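You operate a simulated robot arm through the tools that you are given. There is no shell and no other tool. Be economical: measure what you need, move in short steps, check, and stop when the job is done.

You run a simulated robot arm. Do the job below in one go: nothing can be reset, and whatever is moved stays where it is left.

Task
Put one of the bushes from the top of the white bench on top of the yellow tape roll.
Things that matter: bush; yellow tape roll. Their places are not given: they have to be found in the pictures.

It is judged by the outcome, as a careful person would: the job done as asked, and still so three seconds after it is handed in. It fails if anything else is knocked over, pushed out of place, dropped, spilled or broken.

Robot
A 6-joint arm with a two-finger parallel gripper, fixed in place. Base frame: the origin is at the foot of the arm, x ahead of it, y to its left, z up; the work surface is at about z = 0. Readings come in mm, rad, newtons and seconds.
With the tool pointing down near the work surface it reaches from about 140 to 580 mm from the base axis. Its first joint turns from -1.152 to 1.152 rad. Payload 2.1 kg.
The tool frame sits at the grasp point between the pads (the TCP): z along the fingers, y along the line on which they close. The tips reach 30 mm beyond it. Largest opening 94 mm; finger width 28, thickness 10; the body of the gripper, 50 by 96 mm, starts 55 mm behind the TCP.
Orientation is that of the tool frame in the base frame, as [roll, pitch, yaw] about the fixed x, y, z axes, in that order (R = Rz(yaw) Ry(pitch) Rx(roll)). With the fingers straight down and closing along the base's y, the tool's x points along the base's -x, its y along +y and its z along -z.

Tools
- The arm moves only by the tool jog_arm. Its argument "moves" is a list of rows, each a list of 3 entries, a list of its own where there are three numbers: the opening, from 0 (shut) to 1 (fully open), then the shift along the base's x, y, z in mm, then the turn about the base's z in rad. In form: [[grip, [dx, dy, dz], yaw], ...]. A call has 1 to 8 rows; each row shifts and turns the commanded pose from where the row before left it. Each row takes 0.2 s and may step no farther than 50 mm and 0.15 rad from the row before; otherwise, or with a gripper value out of range, the whole call is refused. A pose out of reach is approached as far as the arm can. The call stops where the force on the tool passes 40 N (or 10 N more than at its start, if that is more) or the arm is blocked; 0.2 s more then pass. Each finger travels about 72 mm/s and halts on what it meets, pressing with about 26 N; the grip force reading is that of the motor and also rises with nothing between the fingers. The clock runs only during rows and for 0.2 s after the last one: add rows that do not move to give the fingers time. It gives the time, the measured TCP pose, the force on the tool (base axes), the opening and the grip force at its end, in the units of the frame above (readings bear some noise).
- Cameras (640 x 400 px; columns grow to the right, rows downward): "scene" is fixed at [65.8, -382.1, 486.6]; the picture's right is [0.64, -0.77, 0.00], its down [-0.43, -0.36, -0.83] and it looks along [0.64, 0.53, -0.56] (base axes); focal length 346 px, centre (320, 200). "wrist" rides on the gripper at [-37, 0, -58] in the tool frame; the picture's right is [0.00, -1.00, 0.00], its down [0.97, 0.00, -0.24] and it looks along [0.24, 0.00, 0.97] (tool axes); focal length 218 px, centre (320, 200).
- camera(camera): a new picture of that camera. No time passes.
- probe_pixels(camera, pixels): for up to 12 pixels [column, row] of the newest picture of that camera ("zoom" is the newest enlarged one), the place [x, y, z] in the base frame of the surface seen there, good to about 2 mm. No time passes.
- enlarge(camera, box): a new picture of the part [left, top, right, bottom] of that camera's present view, enlarged. No time passes.
- job_done(): hands the job in; it is judged then, once.

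Keep the steps short. Do not move on a guess: measure, check each grasp and each placing, and mend mistakes. In all there are 60 turns and 22 pictures (those below and enlarged ones count). Leave the gripper open and the arm clear of the work at the hand-in unless told otherwise, and finish with a single line.

The tools are called after "Emit:" as a command line: name --argument value ..., lists and objects as JSON in quotes. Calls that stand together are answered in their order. jog_arm: Moves the arm, as the interface text tells. Its arguments: {"type":"object","properties":{"moves":{"type":"array","items":{"type":"array"}}},"required":["moves"]} The other tools are called the same way: camera (camera) takes a picture; probe_pixels (camera, pixels) gives the place of the surface under pixels of a picture; enlarge (camera, box) takes an enlarged picture of a part of a camera's view; job_done () hands the job in.

At the start:

```text
time_s: 0.0
ee_pos: [247.5, -94.2, 252.7]
orientation: [3.141, 0.002, 3.141]
force: [0.0, 0.8, 0.1]
width: 93.9
gripper_force: 0.0
```

scene: 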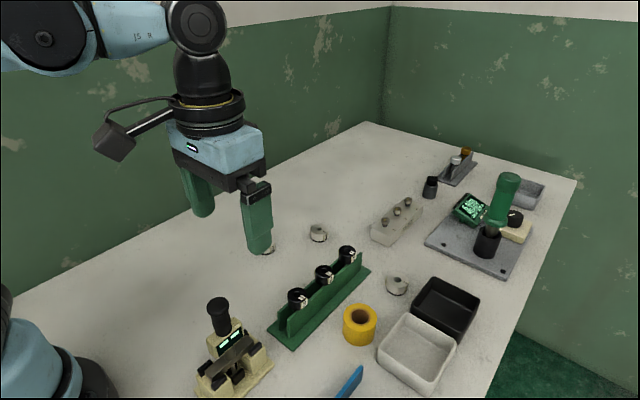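
wrist: 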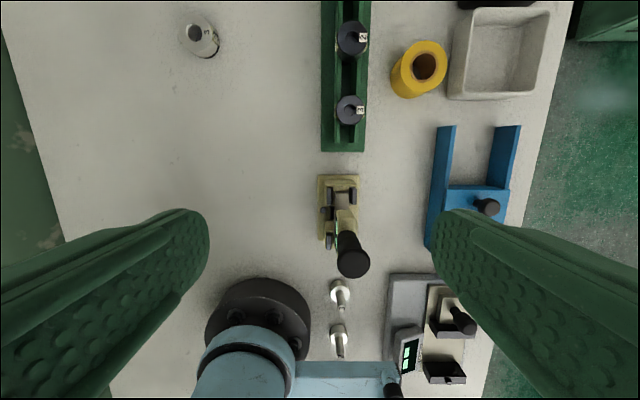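

I see small pale round parts lying on the bench near scene (318,232), (397,285) and (268,248), black ones in a green rack, and the yellow roll at (360,325). I'll enlarge the view to tell them apart.

Emit:
enlarge --camera "scene" --box '[240, 210, 420, 360]'

Emit:
enlarge --camera "scene" --box '[350, 130, 570, 270]'

```text
2.67 times, centred on (330, 285) of scene
```

zoom: 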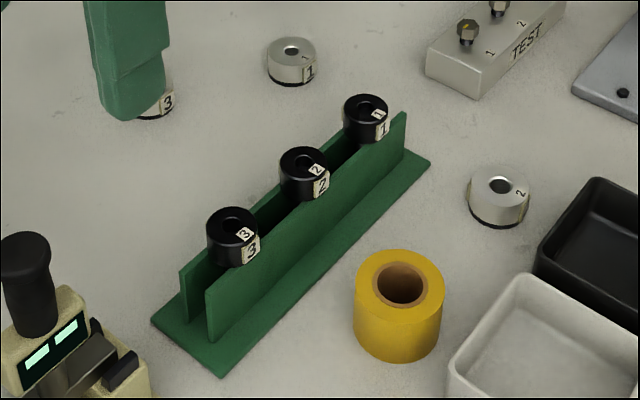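

```text
2.86 times, centred on (460, 200) of scene
```

zoom: 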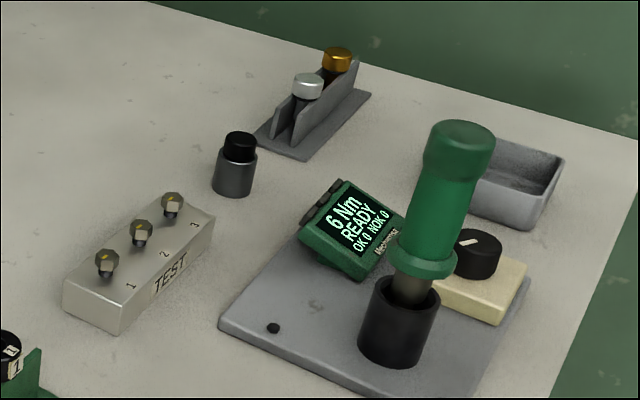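

The pale bushes 1, 2, 3 lie directly on the bench; the black ones sit in a rack. I'll measure silver bush 1 at (319,229), silver bush 2 at (397,280), the tape's rim around (360,317), and nearby things.

Emit:
probe_pixels --camera "scene" --pixels '[[313, 229], [324.5, 229], [319, 225], [319, 240], [397, 285.5], [391, 279], [404, 279], [346.5, 316], [374, 316], [360, 306], [360, 329], [360, 344]]'

Emit:
enlarge --camera "scene" --box '[295, 215, 345, 247]'

```text
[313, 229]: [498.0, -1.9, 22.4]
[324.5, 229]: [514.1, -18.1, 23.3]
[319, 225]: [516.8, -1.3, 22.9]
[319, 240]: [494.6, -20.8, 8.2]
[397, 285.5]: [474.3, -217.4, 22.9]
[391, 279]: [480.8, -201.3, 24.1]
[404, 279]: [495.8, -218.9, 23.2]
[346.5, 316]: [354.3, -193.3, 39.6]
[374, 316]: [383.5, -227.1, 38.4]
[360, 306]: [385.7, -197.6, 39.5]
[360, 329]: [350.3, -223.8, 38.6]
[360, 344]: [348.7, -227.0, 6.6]
```

```text
12.50 times, centred on (320, 231) of scene
```

zoom: 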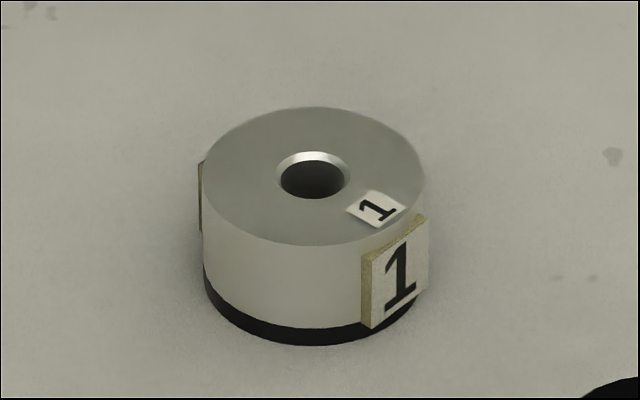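

Silver bush 1: centre about (512,-8), top z≈23, diameter ≈38. The tape top is at z≈39, centre about (368,-210). Its number plates face ±y. Next I check the rack and trays around the tape, and how bush 1 sits.

Emit:
probe_pixels --camera "scene" --pixels '[[297, 292], [324, 269], [347, 250], [284, 322], [320, 310], [385, 345], [412, 318], [433, 283], [404, 205], [380, 240], [349, 335], [371, 335]]'

Emit:
probe_pixels --camera "zoom" --pixels '[[313, 115], [313, 240], [215, 175], [412, 170], [395, 275], [250, 270], [398, 235], [395, 310], [330, 300], [370, 210]]'

```text
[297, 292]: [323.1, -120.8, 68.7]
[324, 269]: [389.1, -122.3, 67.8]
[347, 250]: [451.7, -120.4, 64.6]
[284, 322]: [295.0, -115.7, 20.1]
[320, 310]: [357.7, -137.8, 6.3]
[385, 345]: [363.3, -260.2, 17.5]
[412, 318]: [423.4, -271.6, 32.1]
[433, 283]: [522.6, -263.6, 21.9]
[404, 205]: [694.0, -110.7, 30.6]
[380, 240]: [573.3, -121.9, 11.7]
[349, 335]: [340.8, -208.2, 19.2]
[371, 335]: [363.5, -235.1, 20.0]
```

```text
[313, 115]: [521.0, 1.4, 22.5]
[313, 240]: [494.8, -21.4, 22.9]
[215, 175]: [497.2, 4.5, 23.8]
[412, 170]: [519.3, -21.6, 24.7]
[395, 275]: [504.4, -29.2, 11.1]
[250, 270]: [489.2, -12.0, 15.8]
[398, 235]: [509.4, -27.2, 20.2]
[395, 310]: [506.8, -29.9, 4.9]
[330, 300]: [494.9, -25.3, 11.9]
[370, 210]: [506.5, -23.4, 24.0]
```

Bush 1 centre is ≈(508,-9.5), number plates facing ±y, and there is free space around it. I'll travel above it at a safe height with the gripper open.

Emit:
jog_arm --moves '[[1, [37.2, 12.1, -10], 0], [1, [37.2, 12.1, -10], 0], [1, [37.2, 12.1, -10], 0], [1, [37.2, 12.1, -10], 0], [1, [37.2, 12.1, -10], 0], [1, [37.2, 12.1, -10], 0], [1, [37.2, 12.1, -10], 0], [1, [0, 0, 0], 0]]'

Emit:
camera --camera "wrist"

```text
time_s: 1.8
ee_pos: [509.1, -9.4, 179.9]
orientation: [3.14, 0.003, 3.141]
force: [1.0, 0.1, 0.0]
width: 93.9
gripper_force: 0.1
```

```text
16 pictures are left
```

wrist: 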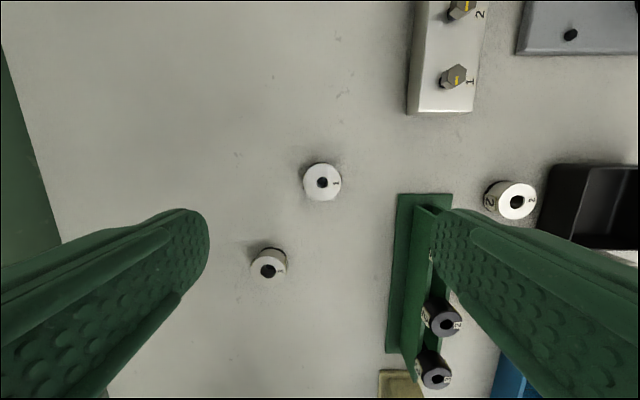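

Bush 1 is at wrist (322,182), and bush 3 at (268,263). I'll measure both to make sure the +y finger clears bush 3.

Emit:
probe_pixels --camera "wrist" --pixels '[[305, 182], [338, 182], [315, 166], [315, 199], [268, 255], [252, 265], [283, 268], [268, 281], [268, 249], [320, 290]]'

```text
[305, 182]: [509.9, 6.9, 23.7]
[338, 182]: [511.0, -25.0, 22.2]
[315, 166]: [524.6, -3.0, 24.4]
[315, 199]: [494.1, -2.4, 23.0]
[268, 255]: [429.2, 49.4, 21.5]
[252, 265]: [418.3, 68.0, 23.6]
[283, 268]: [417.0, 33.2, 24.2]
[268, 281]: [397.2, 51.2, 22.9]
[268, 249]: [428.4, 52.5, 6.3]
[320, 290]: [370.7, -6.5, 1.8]
```

Centre confirmed at ≈(509,-9), and bush 3 is well clear (x<437). I descend to TCP z≈36, so the tips end about 6 mm above the bench.

Emit:
jog_arm --moves '[[1, [0, 0, -40], 0], [1, [0, 0, -40], 0], [1, [0, 0, -30], 0], [1, [0, 0, -20], 0], [1, [0, 0, -14], 0], [1, [0, 0, 0], 0]]'

Emit:
camera --camera "wrist"

```text
time_s: 3.2
ee_pos: [509.5, -7.1, 38.2]
orientation: [3.141, 0.001, 3.142]
force: [-0.2, 0.1, -0.4]
width: 94.4
gripper_force: 0.1
```

```text
15 pictures are left
```

wrist: 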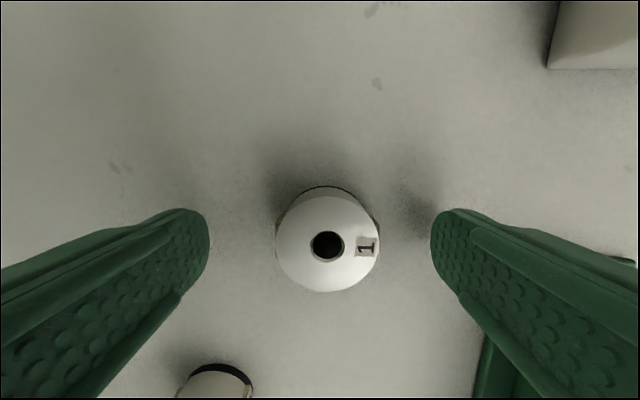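

The bush is about 2 mm to the -y side of the finger middle (hole at column 327 against 320), and TCP z is 38. I correct by -2.5 in y and -3 in z, then close.

Emit:
jog_arm --moves '[[1, [0, -2.5, -3], 0], [1, [0, 0, 0], 0], [0.6, [0, 0, 0], 0], [0.4, [0, 0, 0], 0], [0.3, [0, 0, 0], 0], [0.3, [0, 0, 0], 0], [0.3, [0, 0, 0], 0]]'

```text
time_s: 4.8
ee_pos: [508.7, -10.0, 35.0]
orientation: [3.141, 0.002, -3.141]
force: [-0.2, 0.1, -0.1]
width: 40.4
gripper_force: 25.5
```

The fingers have stopped at 40.4 mm with 25.5 N, which matches the bush over its plates. Next is a small lift and a look.

Emit:
jog_arm --moves '[[0.25, [0, 0, 0], 0], [0.25, [0, 0, 15], 0], [0.25, [0, 0, 25], 0], [0.25, [0, 0, 0], 0]]'

Emit:
camera --camera "wrist"

Emit:
enlarge --camera "scene" --box '[270, 150, 430, 250]'

```text
time_s: 5.8
ee_pos: [508.7, -10.9, 75.0]
orientation: [-3.14, 0.002, 3.141]
force: [0.5, -0.8, -1.2]
width: 40.5
gripper_force: 26.2
```

```text
14 pictures are left
```

wrist: 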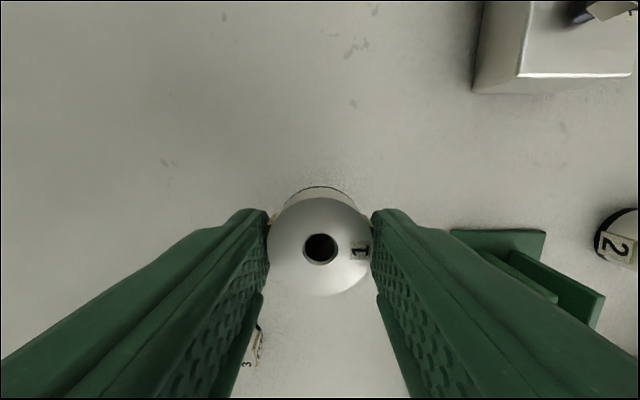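

```text
4.00 times, centred on (350, 200) of scene
```

zoom: 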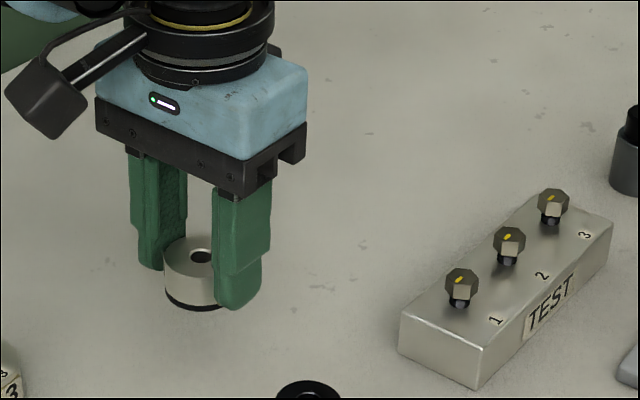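

The bush is held level and off the bench. I lift to z≈150, well above the 69 mm rack, and travel toward the tape at (367.5,-210).

Emit:
jog_arm --moves '[[0.25, [0, 0, 40], 0], [0.25, [0, 0, 35], 0], [0.25, [-23.5, -33.2, 0], 0], [0.25, [-23.5, -33.2, 0], 0], [0.25, [-23.5, -33.2, 0], 0], [0.25, [-23.5, -33.2, 0], 0], [0.25, [-23.5, -33.2, 0], 0], [0.25, [-23.5, -33.2, 0], 0]]'

Emit:
jog_arm --moves '[[0.25, [0, 0, 0], 0], [0.25, [0, 0, 0], 0]]'

Emit:
camera --camera "wrist"

Emit:
enlarge --camera "scene" --box '[280, 220, 440, 360]'

```text
time_s: 7.6
ee_pos: [365.5, -208.7, 150.3]
orientation: [3.141, 0.001, -3.14]
force: [-0.4, 0.1, -1.4]
width: 40.3
gripper_force: 25.8
```

```text
time_s: 8.2
ee_pos: [365.8, -209.3, 151.3]
orientation: [-3.141, 0.002, 3.141]
force: [0.2, 0.1, -1.3]
width: 40.1
gripper_force: 25.3
```

```text
12 pictures are left
```

wrist: 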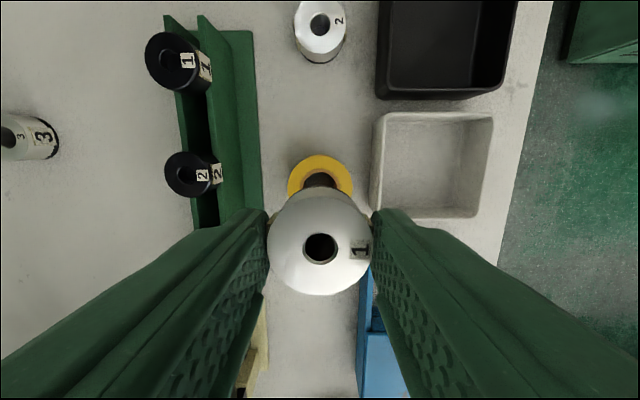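

```text
2.86 times, centred on (360, 290) of scene
```

zoom: 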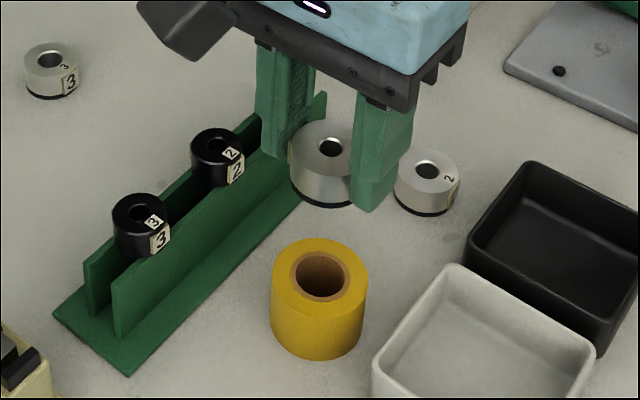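

Now I measure the tape's rim (zoom, ellipse x 272–367, y 239–312) and the held bush's edges in the wrist view to align the centres.

Emit:
probe_pixels --camera "zoom" --pixels '[[275, 275], [364, 275], [320, 241], [320, 310], [288, 250], [352, 300], [352, 250], [288, 300]]'

Emit:
probe_pixels --camera "wrist" --pixels '[[321, 292], [321, 203], [274, 248], [321, 230], [321, 266], [302, 248], [341, 248], [291, 185], [349, 185], [320, 160]]'

```text
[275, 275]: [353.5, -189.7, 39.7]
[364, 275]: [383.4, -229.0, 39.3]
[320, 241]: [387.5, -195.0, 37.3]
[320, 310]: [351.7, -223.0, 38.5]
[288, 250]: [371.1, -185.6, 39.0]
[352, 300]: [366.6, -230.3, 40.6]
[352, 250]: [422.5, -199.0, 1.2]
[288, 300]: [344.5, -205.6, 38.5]
```

```text
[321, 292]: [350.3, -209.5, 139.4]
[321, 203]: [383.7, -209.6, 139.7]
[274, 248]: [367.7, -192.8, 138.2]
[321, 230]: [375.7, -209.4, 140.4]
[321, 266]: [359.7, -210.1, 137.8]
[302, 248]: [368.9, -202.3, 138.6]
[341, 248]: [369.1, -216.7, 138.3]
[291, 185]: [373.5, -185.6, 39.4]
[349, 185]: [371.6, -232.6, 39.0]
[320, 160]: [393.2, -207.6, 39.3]
```

The tape centre is ≈(369,-209), the bush centre ≈(367.5,-209.5), and the bush's underside ≈116 with the tape top at 39. I shift +1.5 in x and lower 70 mm, leaving about 7 mm.

Emit:
jog_arm --moves '[[0.25, [1.5, 0.3, -25], 0], [0.25, [0, 0, -25], 0], [0.25, [0, 0, -15], 0], [0.25, [0, 0, -5], 0], [0.25, [0, 0, 0], 0], [0.25, [0, 0, 0], 0]]'

Emit:
enlarge --camera "scene" --box '[310, 270, 420, 350]'

```text
time_s: 9.6
ee_pos: [368.3, -209.9, 80.5]
orientation: [-3.141, 0.002, -3.14]
force: [0.6, 0.3, -1.9]
width: 40.6
gripper_force: 26.1
```

```text
5.00 times, centred on (365, 310) of scene
```

zoom: 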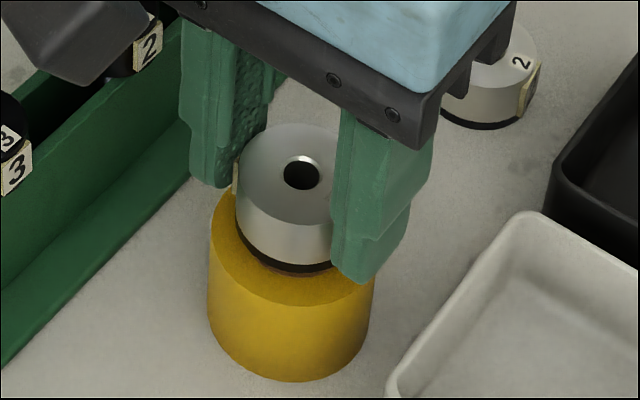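

It's well centred, a few mm above. I lower in small steps, watching the force.

Emit:
jog_arm --moves '[[0.25, [0, 0, -2], 0], [0.25, [0, 0, -2], 0], [0.25, [0, 0, 0], 0]]'

Emit:
jog_arm --moves '[[0.25, [0, 0, -1], 0], [0.25, [0, 0, 0], 0]]'

Emit:
jog_arm --moves '[[0.25, [0, 0, -1], 0], [0.25, [0, 0, 0], 0]]'

```text
time_s: 10.4
ee_pos: [368.7, -210.0, 75.7]
orientation: [-3.141, 0.002, -3.14]
force: [-0.3, -0.8, -1.4]
width: 40.4
gripper_force: 26.8
```

```text
time_s: 11.0
ee_pos: [368.2, -210.0, 74.7]
orientation: [-3.141, 0.002, -3.141]
force: [0.1, 0.3, -1.1]
width: 40.2
gripper_force: 26.3
```

```text
time_s: 11.6
ee_pos: [367.2, -210.8, 73.2]
orientation: [-3.141, 0.002, -3.141]
force: [-0.1, 0.5, -1.9]
width: 40.5
gripper_force: 26.8
```

No contact yet (z-force still about -1.5 N, the bush's weight). I continue with 0.7–1 mm steps.

Emit:
jog_arm --moves '[[0.25, [0, 0, -0.7], 0], [0.25, [0, 0, 0], 0]]'

Emit:
enlarge --camera "scene" --box '[330, 285, 390, 330]'

```text
time_s: 12.2
ee_pos: [368.4, -210.4, 74.0]
orientation: [3.141, 0.002, -3.141]
force: [-0.1, 0.7, -1.7]
width: 40.6
gripper_force: 25.9
```

```text
8.89 times, centred on (360, 308) of scene
```

zoom: 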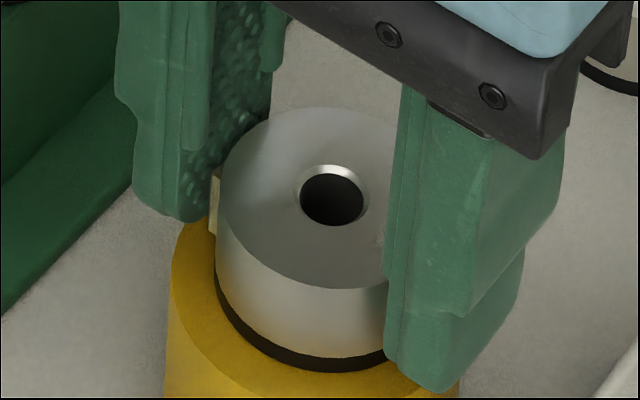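

Nearly touching. I take one more 0.7 mm step, then another.

Emit:
jog_arm --moves '[[0.25, [0, 0, -0.7], 0], [0.25, [0, 0, 0], 0]]'

Emit:
jog_arm --moves '[[0.25, [0, 0, -0.7], 0], [0.25, [0, 0, 0], 0]]'

```text
time_s: 12.8
ee_pos: [368.4, -210.9, 74.6]
orientation: [-3.141, 0.002, -3.141]
force: [-0.3, 0.1, -1.0]
width: 40.4
gripper_force: 25.9
```

```text
time_s: 13.4
ee_pos: [368.4, -209.6, 72.5]
orientation: [-3.14, 0.0, -3.141]
force: [-2.0, 2.7, 8.2]
width: 40.0
gripper_force: 26.3
```

Contact: the z-force rose to +8 N, so the bush rests on the tape. I open the fingers slowly.

Emit:
jog_arm --moves '[[0.44, [0, 0, 0.3], 0], [0.48, [0, 0, 0], 0], [0.55, [0, 0, 0], 0], [0.7, [0, 0, 0], 0], [0.7, [0, 0, 0], 0]]'

Emit:
enlarge --camera "scene" --box '[310, 270, 420, 350]'

Emit:
camera --camera "wrist"

```text
time_s: 14.6
ee_pos: [367.7, -211.4, 72.7]
orientation: [-3.142, -0.001, 3.141]
force: [0.5, 0.6, 1.3]
width: 65.8
gripper_force: 0.1
```

```text
5.00 times, centred on (365, 310) of scene
```

zoom: 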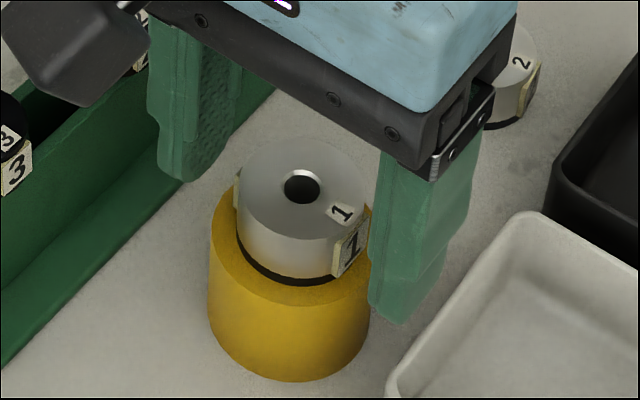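

```text
7 pictures are left
```

wrist: 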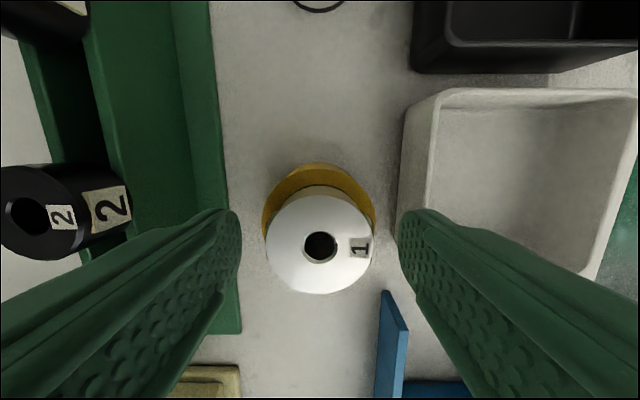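

The bush rests centred on the tape and the fingers are clear of it (65.8 mm). I rise straight up, then open fully at height.

Emit:
jog_arm --moves '[[0.75, [0, 0, 20], 0], [0.75, [0, 0, 40], 0], [0.75, [0, 0, 45], 0], [1, [0, 0, 45], 0], [1, [-40, 25, 0], 0], [1, [-40, 25, 0], 0], [1, [0, 0, 0], 0], [1, [0, 0, 0], 0]]'

Emit:
camera --camera "scene"

Emit:
enlarge --camera "scene" --box '[260, 220, 440, 360]'

```text
time_s: 16.4
ee_pos: [285.2, -159.5, 219.9]
orientation: [3.141, 0.001, 3.141]
force: [-0.2, 0.4, -0.7]
width: 94.0
gripper_force: 0.0
```

```text
6 pictures are left
```

scene: 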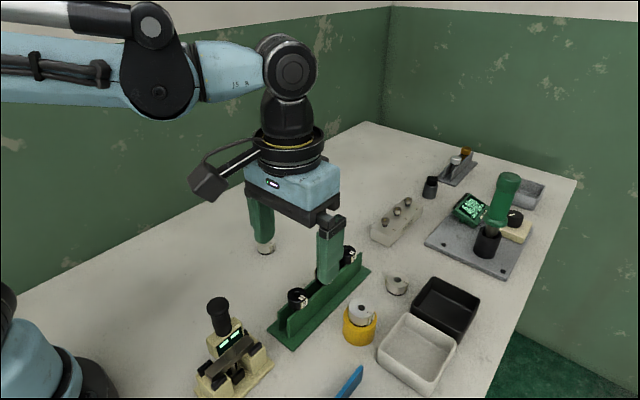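

```text
2.86 times, centred on (350, 290) of scene
```

zoom: 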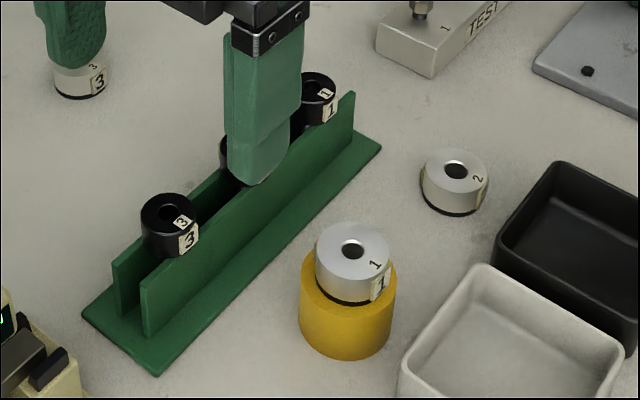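

The bush sits level on the tape roll, everything else is undisturbed, and the gripper is open and clear. I'm handing in.

Emit:
job_done

```text
The job is handed in.
```

Silver bush 1 from the bench top now rests centred on the yellow tape roll, nothing else was moved, and the job is handed in with the gripper open and clear.
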